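You operate a simulated robot arm through the tools that you are given. There is no shell and no other tool. Be economical: measure what you need, move in short steps, check, and stop when the job is done.

You run a simulated robot arm. Do the job below in one go: nothing can be reset, and whatever is moved stays where it is left.

Task
Run hub F's four flange nuts down crosswise, the yellow one first.
Fine: use the blue runner; the nut across from the first comes second; the runner goes back in its cup.

The check looks at the end state, three seconds after you hand in, the way a careful person would. Anything else that was tipped, shoved, dropped, spilled or broken makes it a failure.

Robot
A 6-joint arm with a two-finger parallel gripper, fixed in place. Base frame: the origin is at the foot of the arm, x ahead of it, y to its left, z up. Lengths are in mm, angles in degrees, forces in N, time in s.
With the tool pointing down near the work surface it reaches from about 460 to 880 mm from the base axis. Its first joint turns from -115.0 to 115.0 degrees. Payload 4.2 kg.
The tool frame sits at the grasp point between the pads (the TCP): z along the fingers, y along the line on which they close. The tips reach 23 mm beyond it. The gripper opens to 94 mm. The fingers are 38 mm wide and 10 mm thick; the gripper's body (54 by 96 mm) begins 39 mm behind the TCP.
Orientation is that of the tool frame in the base frame, as a unit quaternion [x, y, z, w]. With the fingers straight down and closing along the base's y, the tool's x points along the base's -x, its y along +y and its z along -z.

Tools
- The arm moves only by the tool move_arm. Its argument "plan" is a list that holds one entry, the list of rows, each a list of 6 numbers: the shift along the base's x, y, z in mm, then the turn, a rotation vector about the base's x, y, z in degrees. In form: [[[tx, ty, tz, ax, ay, az], ...]]. A call has 1 to 8 rows; each row is the pose to reach, as a shift and turn from the pose commanded when the call began. "hand" is the finger opening in mm, from 0 to 94, set as the call begins (left out, the last holds). A row lasts 0.2 s, in which the tool goes at most 50 mm and 8.6 degrees; a call with a longer step from one row to the next is refused whole, and so is a gripper value outside its range. Where a pose cannot be reached the arm comes as near as it can. A force on the tool above 40 N (or 10 N above the force at the start of the call, whichever is more), or a blocked arm, ends the call early, and 0.2 s more pass. The fingers move at their own pace (about 108 mm/s each) and stop on an object; they squeeze with about 25 N. The grip force told is the motor's: it shows also when the fingers shut on nothing. Time passes only in rows, and 0.2 s behind the last, so rows that repeat a pose let the fingers close. It gives the time, the measured TCP pose, the force on the tool (base axes), the opening and the grip force at its end, in the units of the frame above (readings bear some noise).
- Cameras (640 x 400 px; columns grow to the right, rows downward): "scene" is fixed at [220.9, 499.6, 1537.2]; the picture's right is [-0.70, -0.72, 0.00], its down [-0.27, 0.26, -0.93] and it looks along [0.67, -0.65, -0.37] (base axes); focal length 364 px, centre (320, 200). "wrist" rides on the gripper at [-39, 0, -44] in the tool frame; the picture's right is [0.00, -1.00, 0.00], its down [0.97, 0.00, -0.24] and it looks along [0.24, 0.00, 0.97] (tool axes); focal length 218 px, centre (320, 200). There is no depth. A picture from a camera that has moved, and an enlarged one, comes with that camera's place and axes in the base frame and with its lens.
- get_image(camera): a new picture of that camera. It takes no simulated time.
- lift_body(by): slides the trunk up (or, below 0, down) by that many mm; the arm rides with it, the base frame stays. It gives what a move gives, with no picture.
- close_up(camera, box): a new picture of the part [left, top, right, bottom] of that camera's present view, enlarged. It takes no simulated time.
- job_done(): hands the job in; it is judged then, once.

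Go step by step. Nothing tells you positions but the pictures and the camera data: compare them with the known pose of the tool, close in by small moves and look again before you grip or let go. The budget is 120 turns and 64 pictures, counting those below and the enlarged ones. Unless the task says otherwise, let go and move clear before handing in, and close with one line.

The tools are called after "Request:" as name(argument=value, ...) on one line, values as JSON. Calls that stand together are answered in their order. move_arm: Moves the arm, as the interface text tells. Its arguments: {"type":"object","properties":{"plan":{"type":"array","items":{"type":"array","items":{"type":"array","items":{"type":"number"}}}},"hand":{"type":"number"}},"required":["plan"]} The other tools are called the same way: lift_body (by) slides the trunk up or down; get_image (camera) takes a picture; close_up (camera, box) takes an enlarged picture of a part of a camera's view; job_done () hands the job in.

At the start:

```text
time: 0.0
tcp_pos: [602.2, -15.6, 1350.3]
ee_rot: [0.0, 1.0, -0.001, 0.0]
force: [0.5, 0.1, -0.2]
grip_width: 93.8
grip_force: 0.0
trunk travel left (down, up): [-825.0, 165.0]
```

scene: 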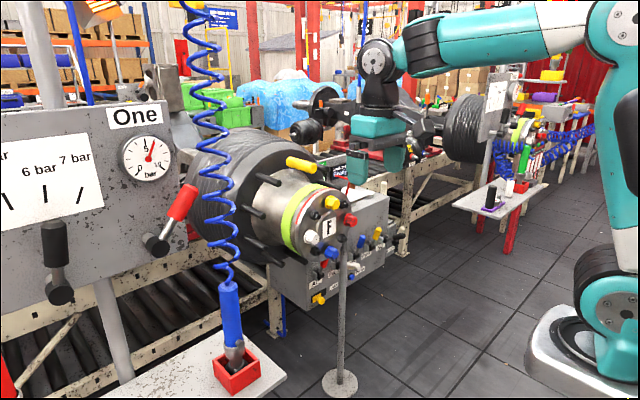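
wrist: 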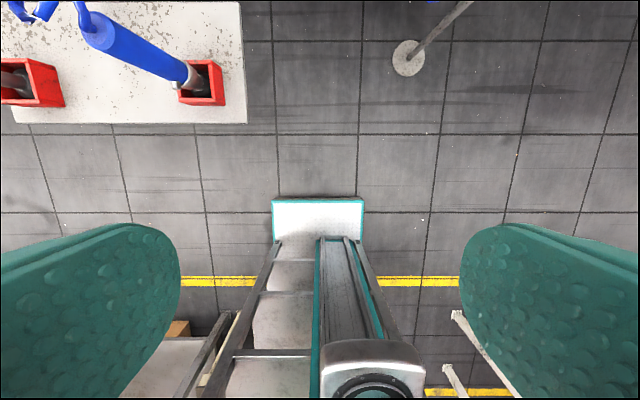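

I see a hub marked F with coloured nuts, a blue runner hanging on a coiled hose in a red cup, and a panel with an air gauge and valves. I'll look at these more closely first.

Request:
close_up(camera="scene", box=[240, 150, 420, 310])

Request:
close_up(camera="scene", box=[0, 80, 260, 320])

Request:
close_up(camera="scene", box=[430, 60, 600, 230])

Request:
close_up(camera="scene", box=[160, 230, 320, 400])

```text
2.50 times, centred on (330, 230) of scene
camera zoom: at [220.9, 499.6, 1537.2], right [-0.7, -0.72, 0.0], down [-0.27, 0.26, -0.93], along [0.67, -0.65, -0.37], focal length 910 px, centre (295, 125)
```

zoom: 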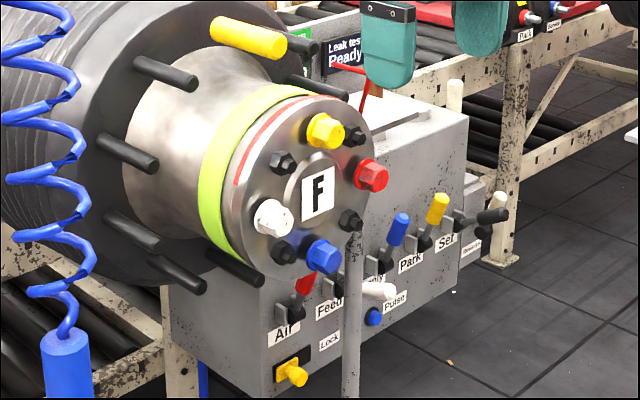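

```text
1.67 times, centred on (130, 200) of scene
camera zoom: at [220.9, 499.6, 1537.2], right [-0.7, -0.72, 0.0], down [-0.27, 0.26, -0.93], along [0.67, -0.65, -0.37], focal length 606 px, centre (637, 200)
```

zoom: 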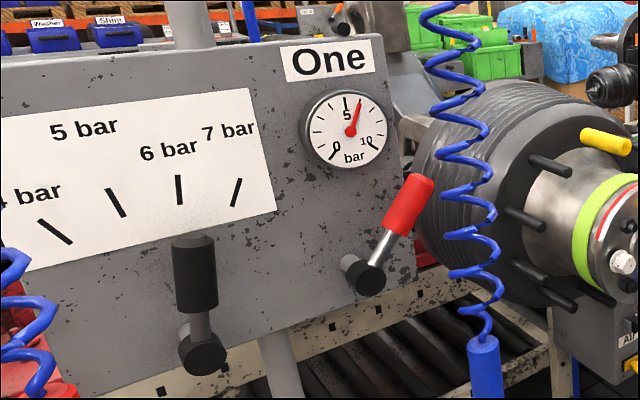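

```text
2.35 times, centred on (515, 145) of scene
camera zoom: at [220.9, 499.6, 1537.2], right [-0.7, -0.72, 0.0], down [-0.27, 0.26, -0.93], along [0.67, -0.65, -0.37], focal length 856 px, centre (-139, 329)
```

zoom: 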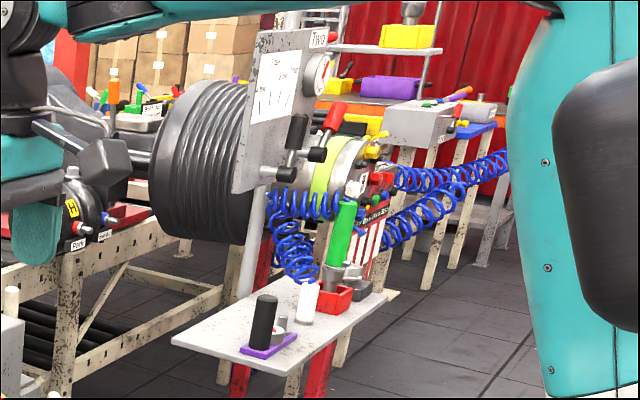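

```text
2.35 times, centred on (240, 315) of scene
camera zoom: at [220.9, 499.6, 1537.2], right [-0.7, -0.72, 0.0], down [-0.27, 0.26, -0.93], along [0.67, -0.65, -0.37], focal length 856 px, centre (508, -71)
```

zoom: 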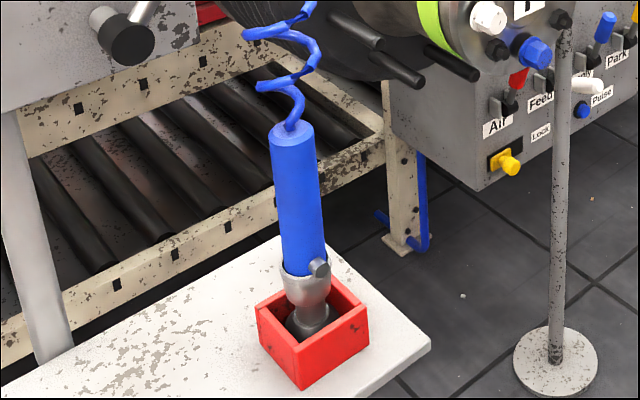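

Rough triangulation puts the blue runner's cup near (759, 223, 920). The hub is probably near (850, -140, 1095) with its face towards the arm. I'll enlarge the hub and its labels to read them.

Request:
close_up(camera="scene", box=[285, 180, 375, 250])

Request:
close_up(camera="scene", box=[300, 220, 400, 310])

```text
5.71 times, centred on (330, 215) of scene
camera zoom: at [220.9, 499.6, 1537.2], right [-0.7, -0.72, 0.0], down [-0.27, 0.26, -0.93], along [0.67, -0.65, -0.37], focal length 2079 px, centre (263, 114)
```

zoom: 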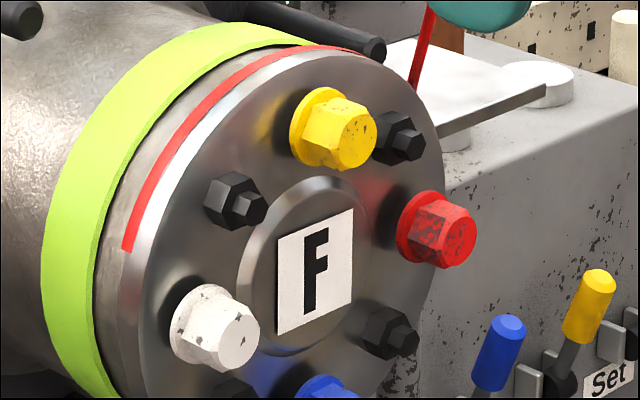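

```text
4.44 times, centred on (350, 265) of scene
camera zoom: at [220.9, 499.6, 1537.2], right [-0.7, -0.72, 0.0], down [-0.27, 0.26, -0.93], along [0.67, -0.65, -0.37], focal length 1617 px, centre (187, -89)
```

zoom: 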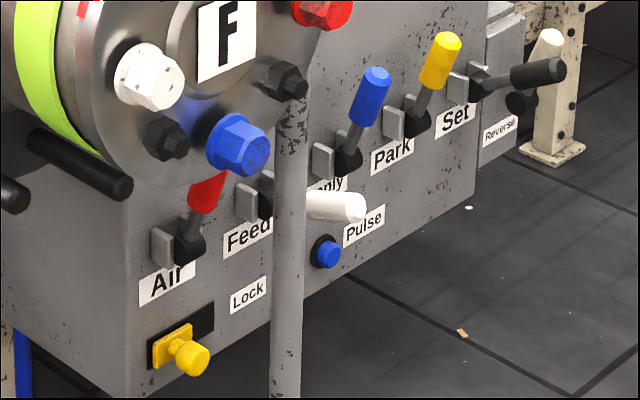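

The hub's nuts run yellow at the top, red at right, blue at the bottom and white at left, so blue is across from yellow. I'll tilt the tool forward so the wrist camera can see the hub and fix its depth.

Request:
move_arm(plan=[[[-10, -5, 0, 0, -8.5, 0], [-20, -15, 0, 0, -17, 0], [-30, -25, 0, 0, -25.5, 0], [-40, -35, 0, 0, -34, 0], [-50, -45, 0, 0, -42.5, 0], [-60, -55, 0, 0, -51, 0], [-70, -65, 0, 0, -59, 0], [-70, -65, 0, 0, -60, 0]]])

Request:
get_image(camera="wrist")

```text
time: 1.8
tcp_pos: [573.4, -64.5, 1323.6]
ee_rot: [0.001, 0.866, 0.0, 0.501]
force: [-0.1, -0.5, 0.1]
grip_width: 94.2
grip_force: 0.0
out of reach, approached as far as the arm can: row 5, 6, 7, 8
trunk travel left (down, up): [-825.0, 165.0]
```

```text
55 pictures are left
camera wrist: at [555.3, -65.2, 1379.6], right [0.0, -1.0, 0.0], down [-0.69, 0.0, -0.72], along [0.72, 0.0, -0.69], focal length 218 px, centre (320, 200)
```

wrist: 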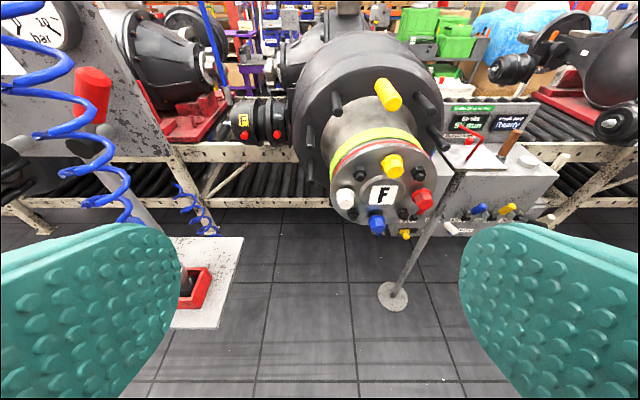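

By triangulation, hub F's face centre is near (906, -203, 1059) and it faces the arm. I'll enlarge this view to locate each nut and see what is on the post.

Request:
close_up(camera="wrist", box=[310, 130, 470, 240])

Request:
close_up(camera="wrist", box=[400, 90, 580, 250])

```text
3.64 times, centred on (390, 185) of wrist
camera zoom: at [555.3, -65.2, 1379.6], right [0.0, -1.0, 0.0], down [-0.69, 0.0, -0.72], along [0.72, 0.0, -0.69], focal length 794 px, centre (66, 254)
```

zoom: 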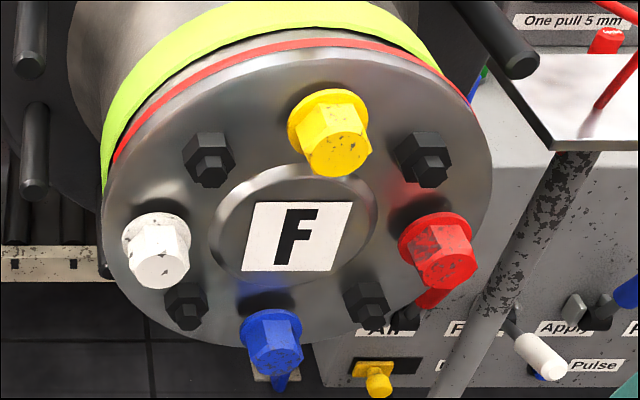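

```text
2.50 times, centred on (490, 170) of wrist
camera zoom: at [555.3, -65.2, 1379.6], right [0.0, -1.0, 0.0], down [-0.69, 0.0, -0.72], along [0.72, 0.0, -0.69], focal length 546 px, centre (-105, 275)
```

zoom: 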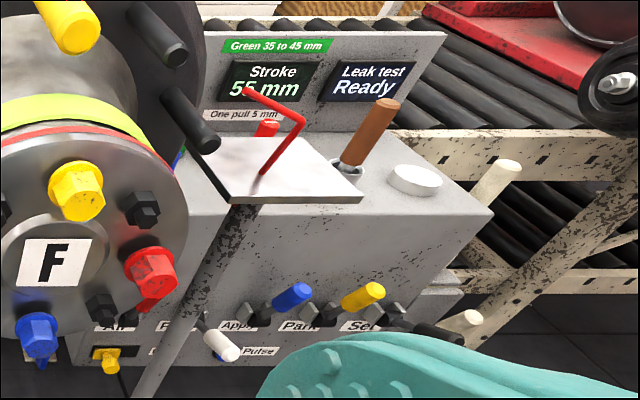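

Nut tips come out near yellow (879, -202, 1140), blue (881, -202, 978), red (885, -291, 1055) and white (876, -117, 1063), and the hub axis lies along x. I'll roll the tool so I can grip the runner with its hose side away from the camera, starting with 60° while moving towards it.

Request:
move_arm(plan=[[[10, 20, -20, 7.4, 0, -4.27], [20, 40, -40, 14.8, 0, -8.54], [30, 60, -60, 22.2, 0, -12.8], [40, 80, -80, 29.6, 0, -17.1], [40, 100, -100, 37, 0, -21.4], [40, 120, -120, 44.4, 0, -25.6], [40, 140, -130, 51.8, 0, -29.9]]])

```text
time: 3.4
tcp_pos: [614.0, 74.5, 1192.8]
ee_rot: [0.433, 0.75, 0.25, 0.434]
force: [-0.8, -1.7, -0.4]
grip_width: 93.9
grip_force: 0.0
trunk travel left (down, up): [-825.0, 165.0]
```

The roll works. I'll finish it while moving to a standoff in front of the runner.

Request:
move_arm(plan=[[[0, 10, -5, 7.4, 0, -4.27], [0, 20, -10, 14.8, 0, -8.54], [0, 30, -15, 22.2, 0, -12.8], [0, 40, -20, 29.6, 0, -17.1], [-5, 50, -25, 37, 0, -21.4], [-10, 60, -30, 44.4, 0, -25.6], [-14, 70, -33, 51.8, 0, -29.9]]])

Request:
move_arm(plan=[[[0, 10, -2, 7.4, 0, -4.27], [0, 20, -4, 14.8, 0, -8.54], [0, 30, -6, 22.2, 0, -12.8], [0, 40, -8, 29.6, 0, -17.1], [0, 50, -10, 37, 0, -21.4], [0, 60, -10, 44.4, 0, -25.6], [0, 70, -10, 51.8, 0, -29.9], [0, 75, -10, 52, 0, -30]]])

Request:
get_image(camera="wrist")

Request:
get_image(camera="scene")

```text
time: 5.0
tcp_pos: [620.2, 146.9, 1175.3]
ee_rot: [0.749, 0.437, 0.43, 0.25]
force: [-0.3, 0.6, -0.2]
grip_width: 94.0
grip_force: 0.1
out of reach, approached as far as the arm can: row 7
trunk travel left (down, up): [-825.0, 165.0]
```

```text
time: 6.8
tcp_pos: [651.7, -58.7, 1132.2]
ee_rot: [0.86, 0.05, 0.506, -0.035]
force: [0.4, -1.1, 0.0]
grip_width: 94.0
grip_force: 0.0
out of reach, approached as far as the arm can: row 1, 2, 3, 4, 5, 6, 7, 8
trunk travel left (down, up): [-825.0, 165.0]
```

```text
52 pictures are left
camera wrist: at [595.7, -65.9, 1120.3], right [-0.12, 0.99, 0.01], down [0.26, 0.02, 0.96], along [0.96, 0.12, -0.26], focal length 218 px, centre (320, 200)
```

wrist: 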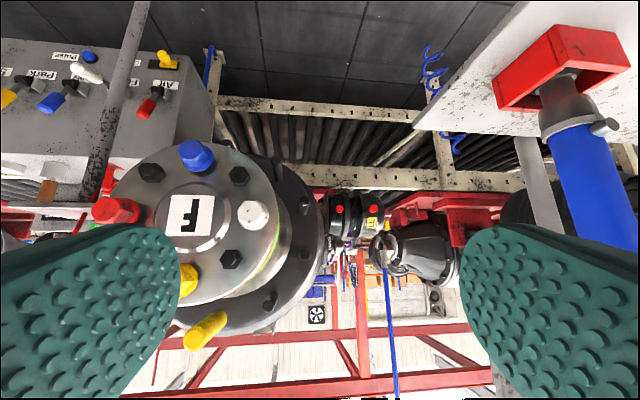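

```text
51 pictures are left
```

scene: 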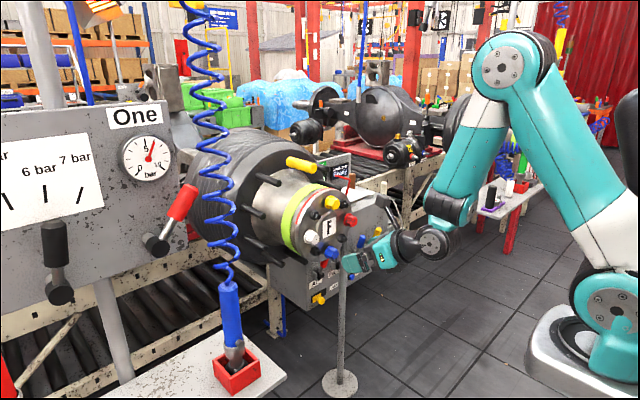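

The arm ran into its inner reach limit and drifted to y = -59, but it touched nothing. I'll go back out towards the runner at a larger radius, with the tool heading along the radius.

Request:
move_arm(plan=[[[5, 30, 0, 0, 0, 1.5], [8, 65, 0, 0, 0, 3], [10, 100, 0, 0, 0, 5], [10, 135, 0, 0, 0, 7], [10, 170, 0, 0, 0, 9], [5, 205, 0, 0, 0, 11], [0, 235, 0, 0, 0, 12]]])

Request:
get_image(camera="wrist")

Request:
get_image(camera="scene")

```text
time: 8.4
tcp_pos: [680.6, 61.9, 1116.2]
ee_rot: [0.846, 0.158, 0.498, -0.104]
force: [-0.7, -1.6, 0.2]
grip_width: 94.0
grip_force: 0.2
out of reach, approached as far as the arm can: row 1, 2, 3, 4, 5, 6, 7
trunk travel left (down, up): [-825.0, 165.0]
```

```text
50 pictures are left
camera wrist: at [627.7, 39.3, 1103.4], right [-0.37, 0.93, 0.02], down [0.24, 0.08, 0.97], along [0.9, 0.36, -0.26], focal length 218 px, centre (320, 200)
```

wrist: 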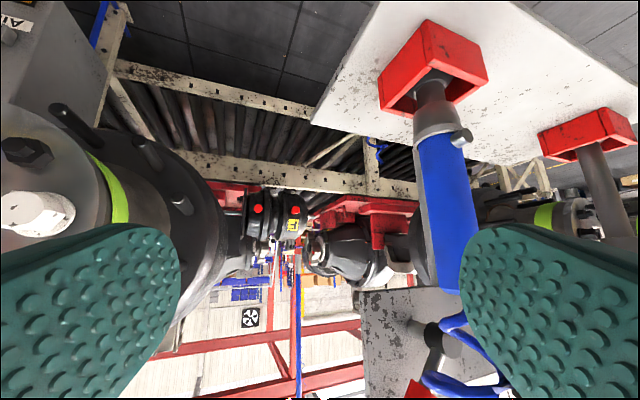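

```text
49 pictures are left
```

scene: 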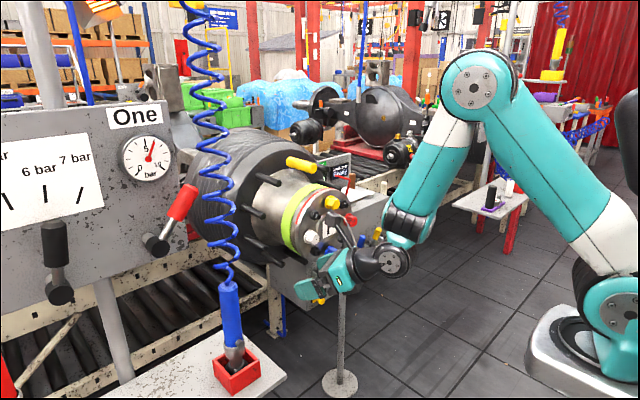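

The pull towards positive heading suggests a wrist limit, and yawing the tool left should ease it. I'll try a heading of about 50°, approaching the runner from its right-front side.

Request:
move_arm(plan=[[[0, 10, 3, 0, 0, 7], [0, 25, 6, 0, 0, 14], [0, 40, 9, 0, 0, 21], [5, 55, 12, 0, 0, 28], [8, 70, 14, 0, 0, 29], [10, 80, 14, 0, 0, 29]]])

Request:
get_image(camera="wrist")

```text
time: 9.8
tcp_pos: [689.0, 141.9, 1131.6]
ee_rot: [0.788, 0.35, 0.46, -0.21]
force: [0.6, 0.1, 0.3]
grip_width: 94.3
grip_force: 0.1
trunk travel left (down, up): [-825.0, 165.0]
```

```text
48 pictures are left
camera wrist: at [653.1, 98.3, 1119.6], right [-0.75, 0.67, 0.01], down [0.18, 0.19, 0.96], along [0.64, 0.72, -0.26], focal length 218 px, centre (320, 200)
```

wrist: 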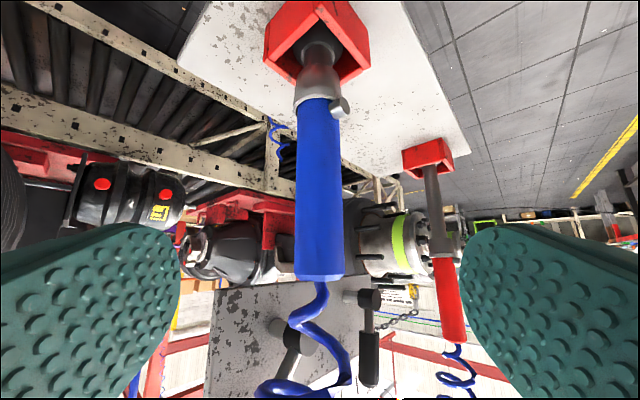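

The runner is centred between the fingers, standing at about (759, 219) with its blue grip from z 985 to 1132. I'll advance to it in a straight line.

Request:
move_arm(plan=[[[14, 15.5, -13, 0, 0, 0], [28, 31, -26, 0, 0, 0], [42, 47, -39, 0, 0, 0], [54, 60.5, -51, 0, 0, 0], [62, 69.5, -58, 0, 0, 0], [70, 78, -65, 0, 0, 0]]])

Request:
get_image(camera="wrist")

Request:
close_up(camera="scene", box=[170, 220, 310, 400])

```text
time: 11.2
tcp_pos: [759.0, 219.1, 1065.4]
ee_rot: [0.788, 0.349, 0.461, -0.21]
force: [-0.2, -0.7, 0.0]
grip_width: 93.8
grip_force: 0.0
trunk travel left (down, up): [-825.0, 165.0]
```

```text
47 pictures are left
camera wrist: at [722.3, 176.3, 1053.8], right [-0.75, 0.67, 0.01], down [0.18, 0.19, 0.96], along [0.64, 0.72, -0.26], focal length 218 px, centre (320, 200)
```

wrist: 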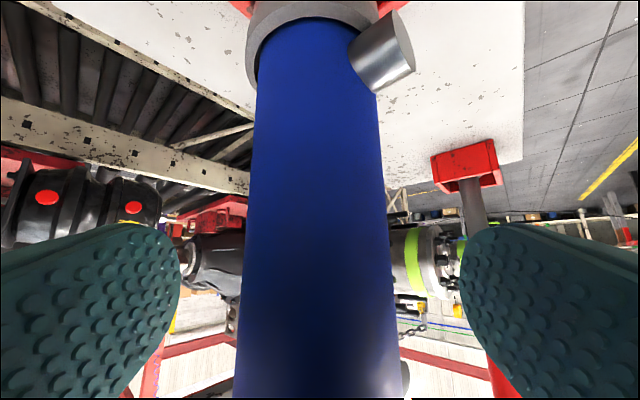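

```text
2.22 times, centred on (240, 310) of scene
camera zoom: at [220.9, 499.6, 1537.2], right [-0.7, -0.72, 0.0], down [-0.27, 0.26, -0.93], along [0.67, -0.65, -0.37], focal length 808 px, centre (498, -44)
```

zoom: 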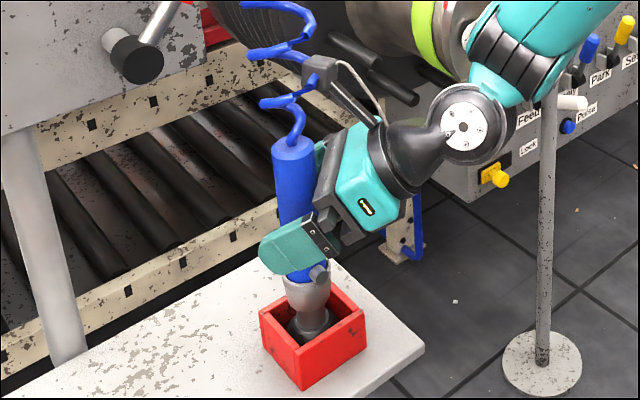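

The fingers straddle the runner, but a bracket on the gripper sits close to the hose. I'll check that before closing.

Request:
close_up(camera="scene", box=[215, 220, 285, 310])

```text
4.44 times, centred on (250, 265) of scene
camera zoom: at [220.9, 499.6, 1537.2], right [-0.7, -0.72, 0.0], down [-0.27, 0.26, -0.93], along [0.67, -0.65, -0.37], focal length 1617 px, centre (631, -89)
```

zoom: 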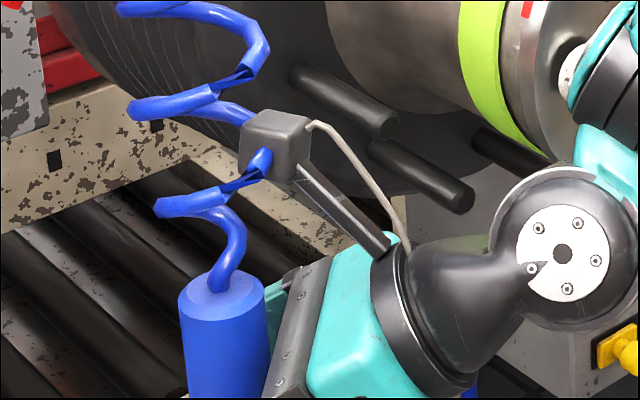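

The bracket overlaps the hose coil. Pitching the tool up to near horizontal about the grip point will swing the bracket back, away from the hose.

Request:
move_arm(plan=[[[0, 0, 0, 4.5, -3.95, 0], [0, 0, 0, 9, -7.9, 0], [0, 0, 0, 13.5, -11.85, 0], [0, 0, 0, 18, -15.8, 0]]])

Request:
close_up(camera="scene", box=[205, 230, 305, 330])

Request:
get_image(camera="wrist")

```text
time: 12.2
tcp_pos: [759.8, 220.2, 1066.2]
ee_rot: [0.675, 0.299, 0.614, -0.28]
force: [0.1, -0.2, 0.4]
grip_width: 94.2
grip_force: 0.0
trunk travel left (down, up): [-825.0, 165.0]
```

```text
4.00 times, centred on (255, 280) of scene
camera zoom: at [220.9, 499.6, 1537.2], right [-0.7, -0.72, 0.0], down [-0.27, 0.26, -0.93], along [0.67, -0.65, -0.37], focal length 1455 px, centre (580, -120)
```

zoom: 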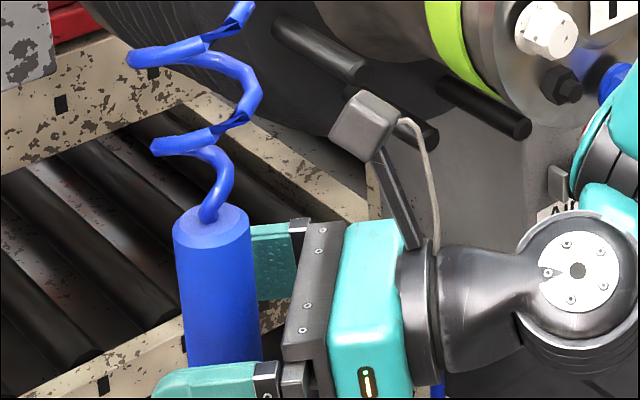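

```text
43 pictures are left
camera wrist: at [728.9, 183.9, 1032.4], right [-0.75, 0.66, 0.01], down [-0.09, -0.12, 0.99], along [0.66, 0.74, 0.15], focal length 218 px, centre (320, 200)
```

wrist: 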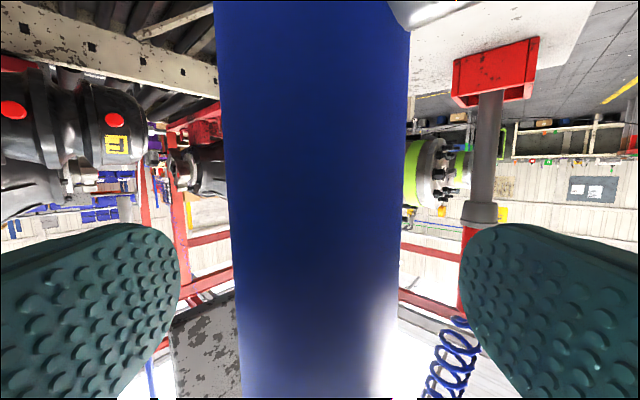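

The bracket is clear and the runner is centred, so I'll close on it.

Request:
move_arm(plan=[[[0, 0, 0, 0, 0, 0], [0, 0, 0, 0, 0, 0], [0, 0, 0, 0, 0, 0], [0, 0, 0, 0, 0, 0]]], hand=0)

```text
time: 13.2
tcp_pos: [760.6, 219.1, 1066.1]
ee_rot: [0.675, 0.299, 0.614, -0.279]
force: [1.7, -2.2, 0.4]
grip_width: 35.0
grip_force: 24.8
trunk travel left (down, up): [-825.0, 165.0]
```

I have it gripped at 35 mm. I'll lift straight up out of the cup.

Request:
move_arm(plan=[[[0, 0, 10, 0, 0, 0], [0, 0, 25, 0, 0, 0], [0, 0, 45, 0, 0, 0], [0, 0, 65, 0, 0, 0], [0, 0, 85, 0, 0, 0], [0, 0, 105, 0, 0, 0]]])

Request:
get_image(camera="scene")

```text
time: 14.6
tcp_pos: [761.5, 220.8, 1170.9]
ee_rot: [0.676, 0.3, 0.612, -0.281]
force: [0.8, -0.2, -9.1]
grip_width: 35.0
grip_force: 25.1
trunk travel left (down, up): [-825.0, 165.0]
```

```text
42 pictures are left
```

scene: 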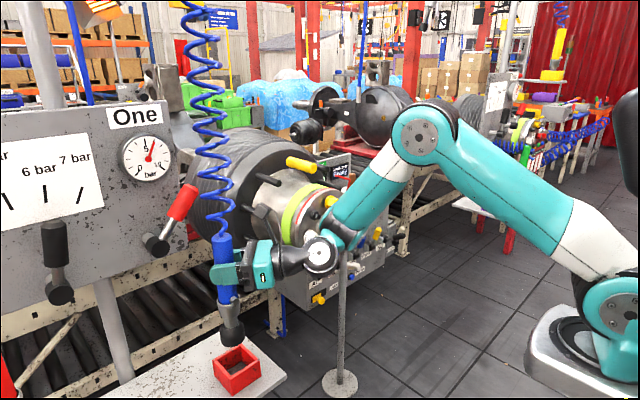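

The runner is out of the cup and weighs about 9 N. I'll turn it so the socket points at the hub, moving back and to the right as it rotates.

Request:
move_arm(plan=[[[-12, -10, 3, -5.47, -2.46, 5.47], [-24, -20, 6, -10.9, -4.9, 10.9], [-36, -30, 9, -16.4, -7.37, 16.4], [-48, -40, 10, -21.9, -9.83, 21.9], [-60, -50, 10, -27.3, -12.3, 27.3], [-70, -60, 10, -32.8, -14.75, 32.8]]])

Request:
move_arm(plan=[[[-6, -16, 0, -5.47, -2.46, 5.47], [-12, -32, 0, -10.9, -4.9, 10.9], [-18, -48, 0, -16.4, -7.37, 16.4], [-24, -64, 0, -21.9, -9.83, 21.9], [-30, -80, 0, -27.3, -12.3, 27.3], [-30, -100, 0, -32.8, -14.75, 32.8]]])

Request:
move_arm(plan=[[[0, -16, 0, -5.47, -2.46, 5.47], [0, -32, 0, -10.9, -4.9, 10.9], [0, -48, 0, -16.4, -7.37, 16.4], [0, -64, 0, -21.9, -9.83, 21.9], [0, -80, 0, -27.3, -12.3, 27.3], [0, -100, 0, -32.8, -14.75, 32.8]]])

Request:
get_image(camera="scene")

Request:
get_image(camera="wrist")

```text
time: 16.0
tcp_pos: [688.7, 160.5, 1181.6]
ee_rot: [0.533, 0.666, 0.482, -0.201]
force: [-0.1, 0.1, -0.6]
grip_width: 0.1
grip_force: 25.6
trunk travel left (down, up): [-825.0, 165.0]
```

```text
time: 17.4
tcp_pos: [659.9, 59.3, 1181.9]
ee_rot: [0.297, 0.914, 0.263, -0.086]
force: [-0.4, 0.6, -0.5]
grip_width: 0.0
grip_force: 24.5
trunk travel left (down, up): [-825.0, 165.0]
```

```text
time: 18.8
tcp_pos: [659.1, -40.1, 1183.0]
ee_rot: [0.006, 0.999, 0.0, 0.044]
force: [-0.1, 0.3, -0.4]
grip_width: 0.0
grip_force: 25.4
trunk travel left (down, up): [-825.0, 165.0]
```

```text
41 pictures are left
```

scene: 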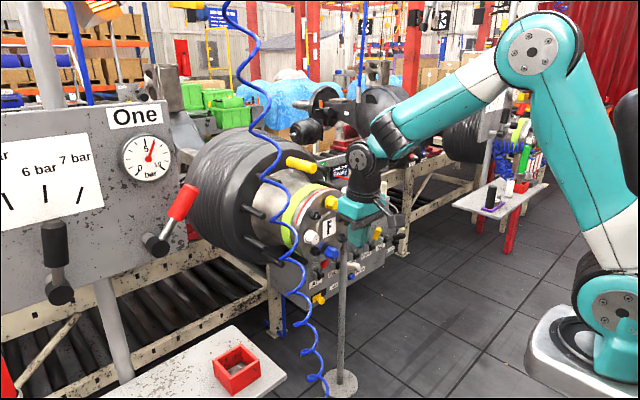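

```text
40 pictures are left
camera wrist: at [695.3, -41.2, 1229.7], right [-0.01, -1.0, 0.0], down [-0.99, 0.01, 0.15], along [-0.15, 0.0, -0.99], focal length 218 px, centre (320, 200)
```

wrist: 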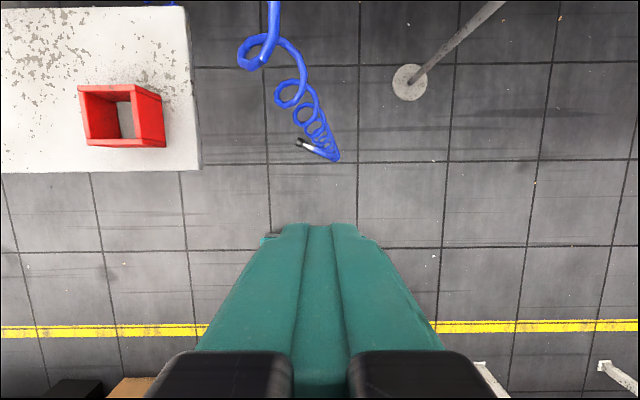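

The runner slipped out during the first turn, and it now lies on or hangs near the floor at the end of its hose. I'll look closer before deciding how to recover it.

Request:
close_up(camera="wrist", box=[220, 60, 400, 200])

Request:
close_up(camera="scene", box=[220, 250, 400, 400])

```text
2.86 times, centred on (310, 130) of wrist
camera zoom: at [695.3, -41.2, 1229.7], right [-0.01, -1.0, 0.0], down [-0.99, 0.01, 0.15], along [-0.15, 0.0, -0.99], focal length 624 px, centre (349, 400)
```

zoom: 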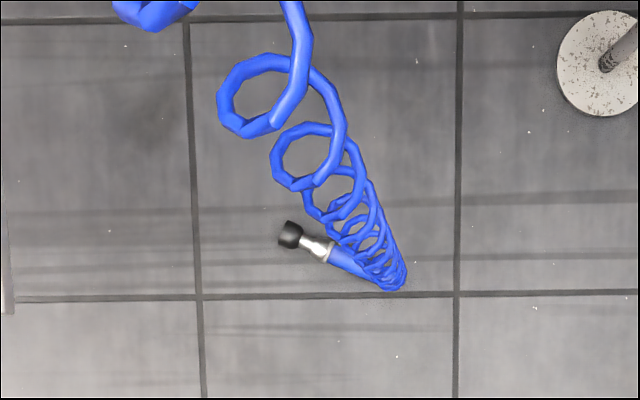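

```text
2.67 times, centred on (310, 325) of scene
camera zoom: at [220.9, 499.6, 1537.2], right [-0.7, -0.72, 0.0], down [-0.27, 0.26, -0.93], along [0.67, -0.65, -0.37], focal length 970 px, centre (347, -133)
```

zoom: 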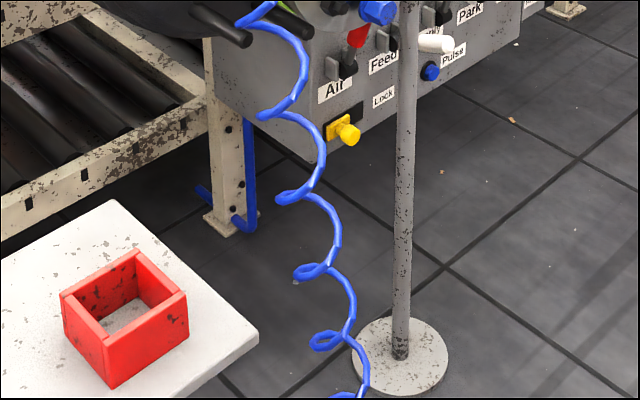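

The runner lies on the floor from its hose end near (738, -140) to the socket near (830, 71). I'll lower the trunk to fetch it, then grip it nearer its middle with the tool pointing down, which is also the attitude I need at the hub.

Request:
move_arm(plan=[[[-5, 0, 0, 0, 0, 0]]], hand=80)

Request:
lift_body(by=-450)

Request:
get_image(camera="scene")

Request:
get_image(camera="wrist")

```text
time: 19.2
tcp_pos: [653.7, -39.6, 1181.0]
ee_rot: [0.007, 0.999, 0.0, 0.045]
force: [-0.6, -0.1, -0.9]
grip_width: 80.1
grip_force: 1.3
trunk travel left (down, up): [-825.0, 165.0]
```

```text
refused: -450 is not a number from -400 to 400
```

```text
37 pictures are left
```

scene: 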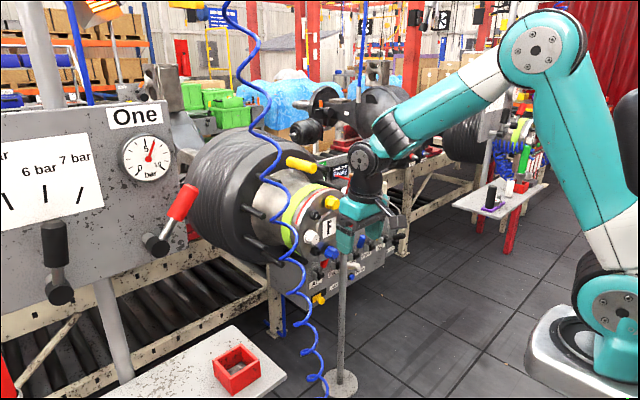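

```text
36 pictures are left
camera wrist: at [690.5, -41.3, 1229.9], right [-0.01, -1.0, 0.0], down [-0.99, 0.01, 0.15], along [-0.15, 0.0, -0.99], focal length 218 px, centre (320, 200)
```

wrist: 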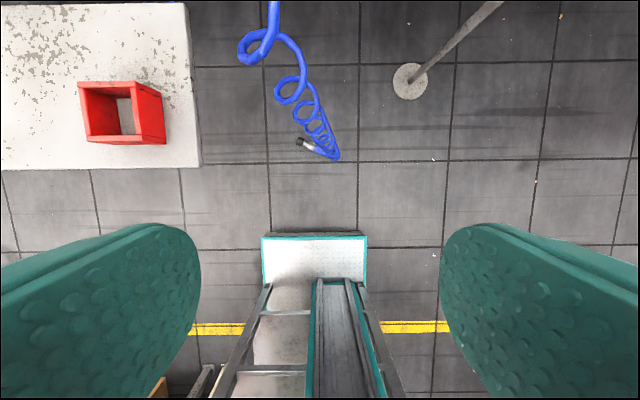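

The limit is 400 per call, so I'll lower in two steps and look in between.

Request:
lift_body(by=-400)

Request:
lift_body(by=-300)

Request:
get_image(camera="wrist")

```text
time: 23.0
tcp_pos: [654.8, -40.7, 781.3]
ee_rot: [0.007, 0.999, 0.0, 0.044]
force: [0.7, -0.7, 0.4]
grip_width: 80.0
grip_force: 0.0
trunk travel left (down, up): [-425.0, 565.0]
```

```text
time: 26.0
tcp_pos: [654.0, -39.9, 480.8]
ee_rot: [0.007, 0.999, 0.001, 0.045]
force: [0.0, -0.2, 0.1]
grip_width: 79.9
grip_force: 0.1
trunk travel left (down, up): [-125.0, 865.0]
```

```text
35 pictures are left
camera wrist: at [690.4, -41.2, 529.8], right [-0.01, -1.0, 0.0], down [-0.99, 0.01, 0.15], along [-0.15, 0.0, -0.99], focal length 218 px, centre (320, 200)
```

wrist: 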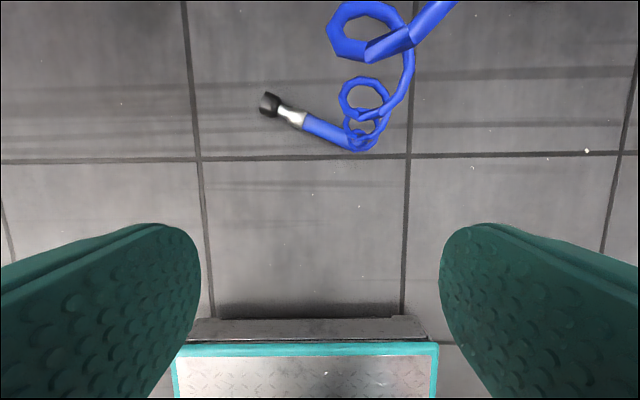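

The runner's socket tip is near (833, 81) and its hose end near (735, -111), lying at a heading of 63°. I'll lower the last bit, yaw to match, and move above a point 124 mm behind the tip.

Request:
lift_body(by=-120)

Request:
move_arm(plan=[[[15, 1, -10, 0, 0, 8], [30, 3, -20, 0, 0, 16], [45, 4, -35, 0, 0, 24], [61, 5, -50, 0, 0, 32], [77, 7, -70, 0, 0, 40], [93, 8, -90, 0, 0, 48], [108, 10, -110, 0, 0, 56], [123, 11, -140, 0, 0, 63]]], hand=66)

Request:
get_image(camera="wrist")

```text
time: 27.5
tcp_pos: [654.7, -40.4, 360.7]
ee_rot: [0.007, 0.999, 0.001, 0.045]
force: [0.5, 0.3, 0.1]
grip_width: 80.0
grip_force: 0.1
trunk travel left (down, up): [-5.0, 985.0]
```

```text
time: 29.3
tcp_pos: [776.5, -29.0, 220.5]
ee_rot: [-0.517, 0.855, 0.024, 0.038]
force: [0.2, 0.8, 0.1]
grip_width: 66.0
grip_force: 0.1
trunk travel left (down, up): [-5.0, 985.0]
```

```text
34 pictures are left
camera wrist: at [794.4, 1.5, 269.7], right [0.89, -0.47, 0.0], down [-0.46, -0.88, 0.15], along [-0.07, -0.13, -0.99], focal length 218 px, centre (320, 200)
```

wrist: 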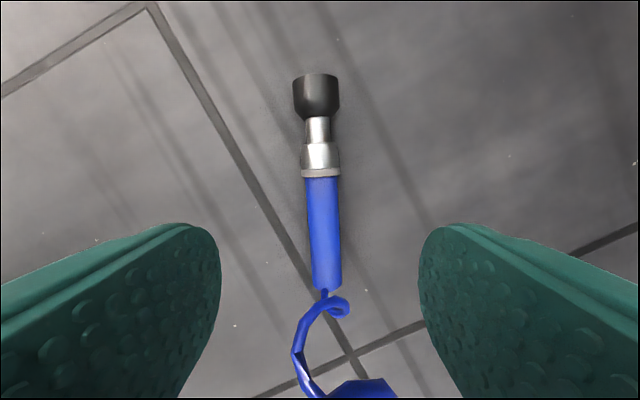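

I'm above the runner; its axis heads 65.5° and the blue body starts 108 mm behind the tip. I'll straighten the tool, correct by about 5 mm and descend to z = 30.

Request:
move_arm(plan=[[[5.5, -1, -25, -4.6, 2.4, 3.3], [5.5, -1, -65, -4.6, 2.4, 3.3], [5.5, -1, -105, -4.6, 2.4, 3.3], [5.5, -1, -140, -4.6, 2.4, 3.3], [5.5, -1, -165, -4.6, 2.4, 3.3], [5.5, -1, -180, -4.6, 2.4, 3.3], [5.5, -1, -190, -4.6, 2.4, 3.3]]])

Request:
get_image(camera="wrist")

```text
time: 30.9
tcp_pos: [782.4, -31.0, 31.6]
ee_rot: [-0.54, 0.841, 0.002, -0.003]
force: [0.2, -1.1, 0.0]
grip_width: 66.2
grip_force: 0.0
trunk travel left (down, up): [-5.0, 985.0]
```

```text
33 pictures are left
camera wrist: at [800.7, 4.6, 76.2], right [0.91, -0.42, 0.0], down [-0.4, -0.88, 0.24], along [-0.1, -0.22, -0.97], focal length 218 px, centre (320, 200)
```

wrist: 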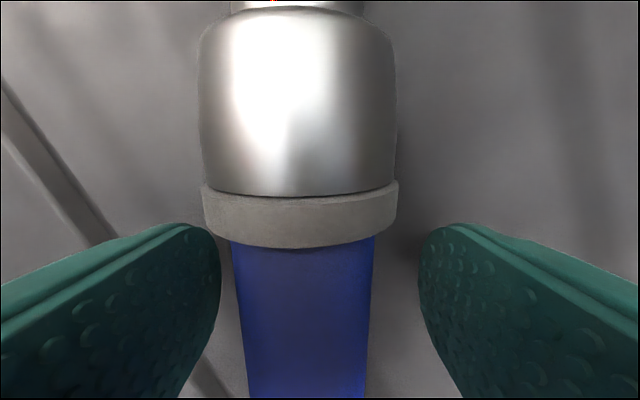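

The pad edges would brush the collar, so I'll shift 8 mm back along the body and 3 mm sideways, then close.

Request:
move_arm(plan=[[[-6, -6, -2, 0, 0, 0], [-6, -6, -2, 0, 0, 0]]])

Request:
move_arm(plan=[[[0, 0, 0, 0, 0, 0], [0, 0, 0, 0, 0, 0], [0, 0, 0, 0, 0, 0], [0, 0, 0, 0, 0, 0]]], hand=0)

Request:
move_arm(plan=[[[0, 0, 5, 0, 0, 0], [0, 0, 15, 0, 0, 0], [0, 0, 30, 0, 0, 0], [0, 0, 45, 0, 0, 0], [0, 0, 60, 0, 0, 0]]])

Request:
get_image(camera="wrist")

```text
time: 31.5
tcp_pos: [776.9, -35.8, 29.7]
ee_rot: [-0.54, 0.842, 0.001, -0.002]
force: [-0.5, -0.2, 0.2]
grip_width: 66.0
grip_force: 0.1
trunk travel left (down, up): [-5.0, 985.0]
```

```text
time: 32.5
tcp_pos: [777.6, -34.7, 29.7]
ee_rot: [-0.541, 0.841, 0.002, -0.002]
force: [-1.5, 1.0, 0.1]
grip_width: 35.0
grip_force: 25.4
trunk travel left (down, up): [-5.0, 985.0]
```

```text
time: 33.7
tcp_pos: [776.3, -35.6, 90.3]
ee_rot: [-0.541, 0.841, 0.001, -0.003]
force: [-0.4, 0.7, -8.6]
grip_width: 35.2
grip_force: 24.4
trunk travel left (down, up): [-5.0, 985.0]
```

```text
32 pictures are left
camera wrist: at [794.3, -0.8, 134.8], right [0.91, -0.42, -0.01], down [-0.4, -0.88, 0.24], along [-0.1, -0.22, -0.97], focal length 218 px, centre (320, 200)
```

wrist: 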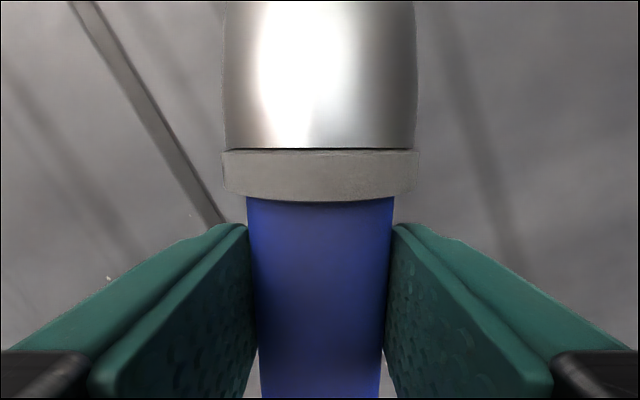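

The runner is held level and steady, still at 35 mm and about 9 N. I'll yaw it slowly towards the hub direction while drawing back, checking the grip.

Request:
move_arm(plan=[[[-5, 0, 10, 0, 0, -3], [-12, 0, 20, 0, 0, -7], [-20, 0, 32, 0, 0, -11], [-28, 0, 44, 0, 0, -15], [-36, 0, 56, 0, 0, -19], [-44, 0, 68, 0, 0, -23], [-52, 0, 80, 0, 0, -27], [-60, 0, 90, 0, 0, -30]]])

Request:
move_arm(plan=[[[-5, 0, 10, 0, 0, -4], [-12, 0, 20, 0, 0, -9], [-20, 0, 32, 0, 0, -14], [-28, 0, 44, 0, 0, -19], [-36, 0, 56, 0, 0, -24], [-44, 0, 68, 0, 0, -29], [-52, 0, 80, 0, 0, -33], [-60, 0, 90, 0, 0, -35.5]]])

Request:
get_image(camera="wrist")

```text
time: 35.5
tcp_pos: [715.9, -35.2, 180.2]
ee_rot: [-0.304, 0.953, 0.002, -0.002]
force: [-0.2, -0.4, -8.3]
grip_width: 35.3
grip_force: 25.1
trunk travel left (down, up): [-5.0, 985.0]
```

```text
time: 37.3
tcp_pos: [657.6, -35.9, 270.0]
ee_rot: [0.001, 1.0, 0.003, -0.001]
force: [0.0, 0.4, -8.4]
grip_width: 35.2
grip_force: 24.7
trunk travel left (down, up): [-5.0, 985.0]
```

```text
31 pictures are left
camera wrist: at [697.4, -36.7, 314.1], right [0.0, -1.0, 0.0], down [-0.97, 0.0, 0.24], along [-0.24, 0.0, -0.97], focal length 218 px, centre (320, 200)
```

wrist: 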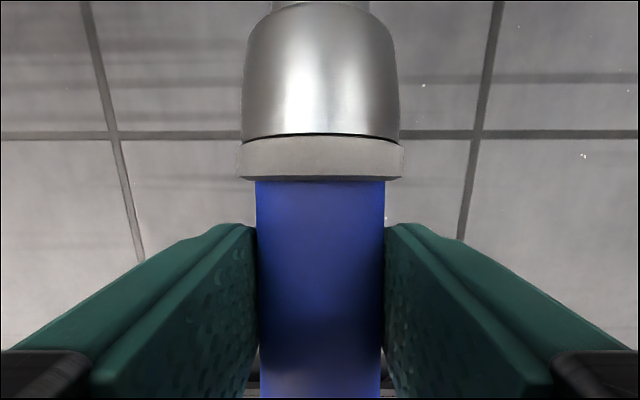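

The nose has drooped in the pads, so its centre of mass is ahead of my grip, and that is likely why it fell before. I'll hold still for a moment to see whether it is still creeping.

Request:
move_arm(plan=[[[0, 0, 0, 0, 0, 0], [0, 0, 0, 0, 0, 0], [0, 0, 0, 0, 0, 0], [0, 0, 0, 0, 0, 0], [0, 0, 0, 0, 0, 0], [0, 0, 0, 0, 0, 0], [0, 0, 0, 0, 0, 0], [0, 0, 0, 0, 0, 0]]])

Request:
get_image(camera="wrist")

```text
time: 39.1
tcp_pos: [656.9, -36.3, 268.5]
ee_rot: [0.001, 1.0, 0.001, -0.001]
force: [0.0, 0.1, -8.2]
grip_width: 35.0
grip_force: 25.0
trunk travel left (down, up): [-5.0, 985.0]
```

```text
30 pictures are left
camera wrist: at [697.6, -36.7, 314.1], right [0.0, -1.0, 0.0], down [-0.97, 0.0, 0.24], along [-0.24, 0.0, -0.97], focal length 218 px, centre (320, 200)
```

wrist: 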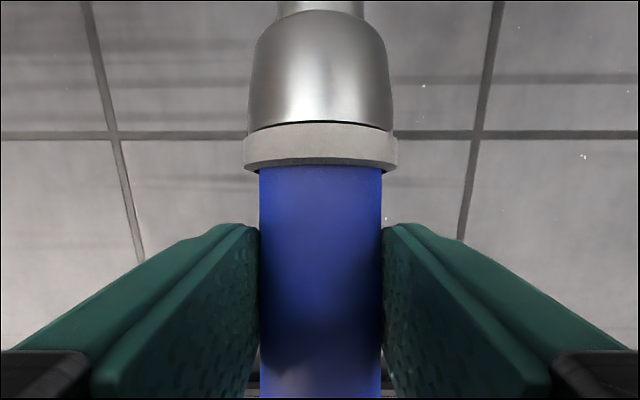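

It creeps slowly under the nose weight, so I'll set it back on the floor, which will level it, and regrip right behind the collar. After that I'll roll the tool so the fingers sit above and below the runner and carry its weight directly.

Request:
move_arm(plan=[[[0, 0, -40, 0, 0, 0], [0, 0, -80, 0, 0, 0], [0, 0, -120, 0, 0, 0], [0, 0, -150, 0, 0, 0], [0, 0, -175, 0, 0, 0], [0, 0, -195, 0, 0, 0], [0, 0, -212, 0, 0, 0], [0, 0, -226, 0, 0, 0]]])

Request:
move_arm(plan=[[[0, 0, -5, 0, 0, 0], [0, 0, -11, 0, 0, 0], [0, 0, -13, 0, 0, 0]]])

Request:
get_image(camera="wrist")

```text
time: 40.9
tcp_pos: [657.5, -34.4, 42.8]
ee_rot: [0.001, 1.0, 0.003, -0.001]
force: [-3.7, -0.4, 3.0]
grip_width: 34.9
grip_force: 25.2
trunk travel left (down, up): [-5.0, 985.0]
```

```text
time: 41.7
tcp_pos: [658.9, -34.8, 32.7]
ee_rot: [0.001, 1.0, 0.002, 0.002]
force: [-6.1, -3.3, 34.6]
grip_width: 34.9
grip_force: 24.7
trunk travel left (down, up): [-5.0, 985.0]
```

```text
29 pictures are left
camera wrist: at [698.3, -36.3, 77.7], right [0.0, -1.0, 0.0], down [-0.97, 0.0, 0.24], along [-0.24, 0.0, -0.97], focal length 218 px, centre (320, 200)
```

wrist: 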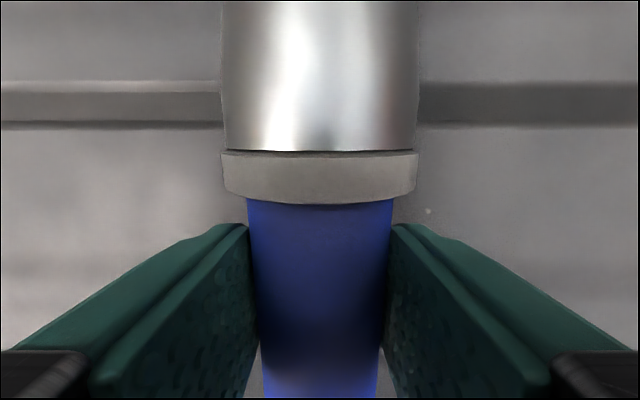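

It is level again. I'll open, move 7 mm forward and slightly lower, and regrip.

Request:
move_arm(plan=[[[0, 0, 1, 0, 0, 0], [0, 0, 1, 0, 0, 0], [4, 0, 0, 0, 0, 0], [7, 0, -3, 0, 0, 0], [7, 0, -6, 0, 0, 0]]], hand=56)

Request:
get_image(camera="wrist")

```text
time: 42.9
tcp_pos: [665.0, -34.5, 24.7]
ee_rot: [0.0, 1.0, 0.003, -0.001]
force: [0.3, 0.1, -0.3]
grip_width: 56.0
grip_force: 0.0
trunk travel left (down, up): [-5.0, 985.0]
```

```text
28 pictures are left
camera wrist: at [704.4, -36.3, 69.7], right [0.0, -1.0, 0.0], down [-0.97, 0.0, 0.24], along [-0.24, 0.0, -0.97], focal length 218 px, centre (320, 200)
```

wrist: 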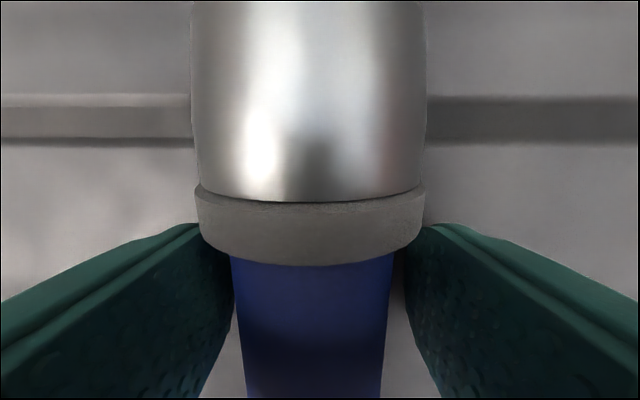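

The pads are just behind the collar. I'll close, then lift and roll straight away so the fingers carry the weight.

Request:
move_arm(plan=[[[0, 0, 0, 0, 0, 0], [0, 0, 0, 0, 0, 0], [0, 0, 0, 0, 0, 0]]], hand=0)

Request:
move_arm(plan=[[[0, 0, 20, 0, 0, 0], [0, 0, 55, -8, 0, 0], [0, 0, 95, -16, 0, 0], [0, 0, 135, -24.5, 0, 0], [0, 0, 175, -33, 0, 0], [0, 0, 215, -41.5, 0, 0], [0, 0, 250, -50, 0, 0], [0, 0, 280, -58, 0, 0]]])

Request:
move_arm(plan=[[[0, 0, 10, -8, 0, 0], [0, 0, 20, -16, 0, 0], [0, 0, 30, -24, 0, 0], [0, 0, 40, -32, 0, 0]]])

Request:
get_image(camera="wrist")

```text
time: 43.7
tcp_pos: [664.2, -34.3, 24.5]
ee_rot: [-0.001, 1.0, 0.003, 0.001]
force: [0.8, 5.3, 3.1]
grip_width: 35.1
grip_force: 25.1
trunk travel left (down, up): [-5.0, 985.0]
```

```text
time: 45.5
tcp_pos: [664.1, -37.1, 305.0]
ee_rot: [0.0, 0.876, -0.483, 0.0]
force: [-0.9, 0.2, -8.6]
grip_width: 35.0
grip_force: 25.2
trunk travel left (down, up): [-5.0, 985.0]
```

```text
time: 46.5
tcp_pos: [546.1, -110.5, 279.1]
ee_rot: [-0.004, 0.718, -0.696, 0.005]
force: [0.3, -0.2, -8.9]
grip_width: 35.1
grip_force: 25.1
out of reach, approached as far as the arm can: row 1, 2, 3, 4
trunk travel left (down, up): [-5.0, 985.0]
```

```text
27 pictures are left
camera wrist: at [585.8, -66.3, 281.4], right [0.0, -0.03, 1.0], down [-0.97, 0.23, 0.01], along [-0.23, -0.97, -0.03], focal length 218 px, centre (320, 200)
```

wrist: 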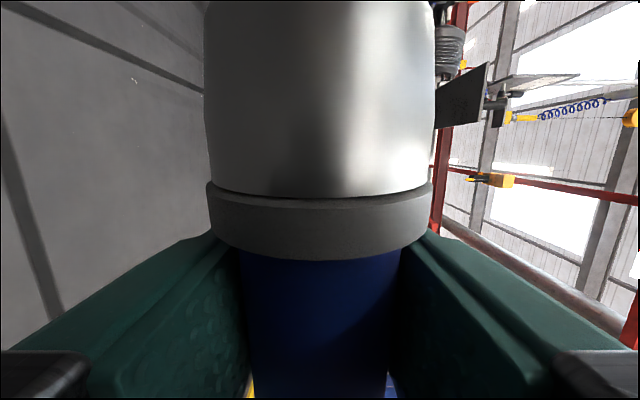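

The runner is held firmly, but tool z along -Y is singular for this arm. I'll roll back to about 60°, which was reachable, and use that.

Request:
move_arm(plan=[[[5, 5, 5, 7, 0, 0], [20, 15, 10, 14, 0, 0], [45, 28, 15, 21, 0, 0], [70, 40, 20, 28, 0, 0], [95, 50, 25, 30, 0, 0]]])

Request:
get_image(camera="wrist")

```text
time: 47.7
tcp_pos: [640.9, -60.2, 303.8]
ee_rot: [0.0, 0.867, -0.498, -0.002]
force: [-0.2, -0.3, -9.1]
grip_width: 35.3
grip_force: 25.3
trunk travel left (down, up): [-5.0, 985.0]
```

```text
26 pictures are left
camera wrist: at [681.8, -22.3, 326.3], right [0.0, -0.5, 0.86], down [-0.97, 0.21, 0.12], along [-0.24, -0.84, -0.49], focal length 218 px, centre (320, 200)
```

wrist: 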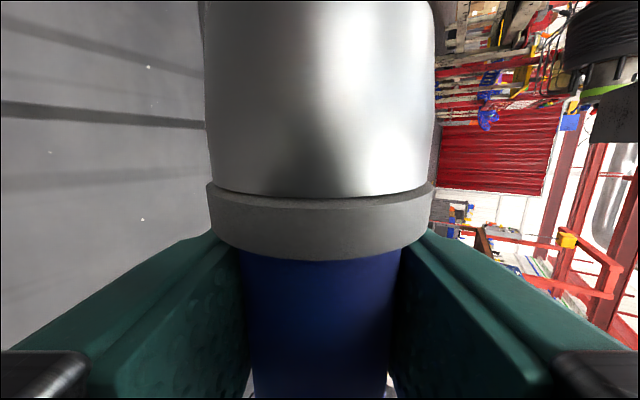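

The runner hasn't moved in the pads. I'll shift right so the wrist clears the table edge, then raise the trunk.

Request:
move_arm(plan=[[[5, -30, 0, 0, 0, 0], [10, -65, 0, 0, 0, 0], [15, -100, 0, 0, 0, 0], [15, -135, 0, 0, 0, 0]]])

Request:
lift_body(by=400)

Request:
lift_body(by=390)

Request:
get_image(camera="scene")

Request:
get_image(camera="wrist")

```text
time: 48.7
tcp_pos: [657.3, -194.6, 303.7]
ee_rot: [0.0, 0.867, -0.498, 0.001]
force: [0.5, -0.4, -8.8]
grip_width: 35.2
grip_force: 25.3
trunk travel left (down, up): [-5.0, 985.0]
```

```text
time: 52.6
tcp_pos: [657.5, -194.9, 704.2]
ee_rot: [0.001, 0.867, -0.498, 0.0]
force: [1.2, 0.5, -8.7]
grip_width: 35.3
grip_force: 25.2
trunk travel left (down, up): [-405.0, 585.0]
```

```text
time: 56.3
tcp_pos: [656.2, -193.7, 1094.5]
ee_rot: [0.0, 0.868, -0.497, 0.0]
force: [0.0, 0.1, -8.8]
grip_width: 35.1
grip_force: 24.8
trunk travel left (down, up): [-795.0, 195.0]
```

```text
25 pictures are left
```

scene: 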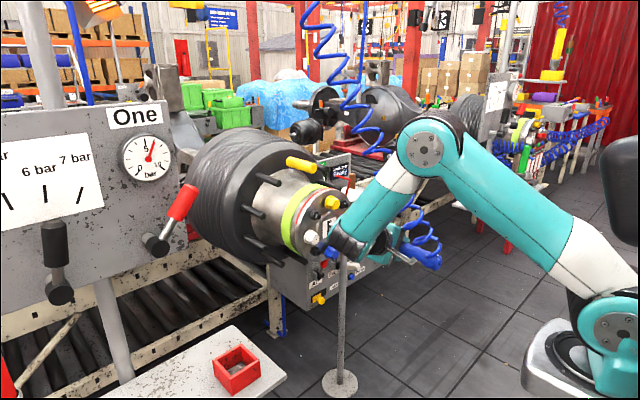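

```text
24 pictures are left
camera wrist: at [697.1, -157.6, 1116.9], right [0.0, -0.5, 0.86], down [-0.97, 0.21, 0.12], along [-0.24, -0.84, -0.49], focal length 218 px, centre (320, 200)
```

wrist: 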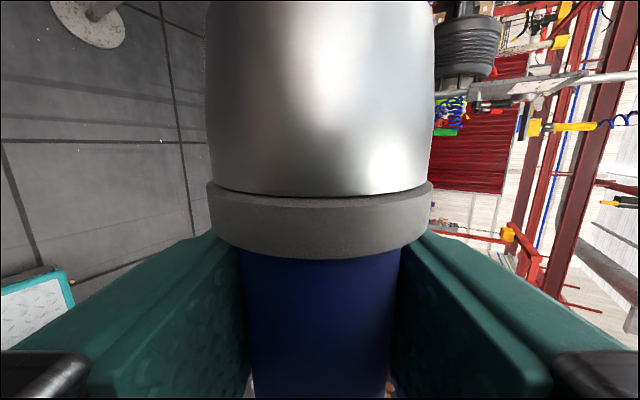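

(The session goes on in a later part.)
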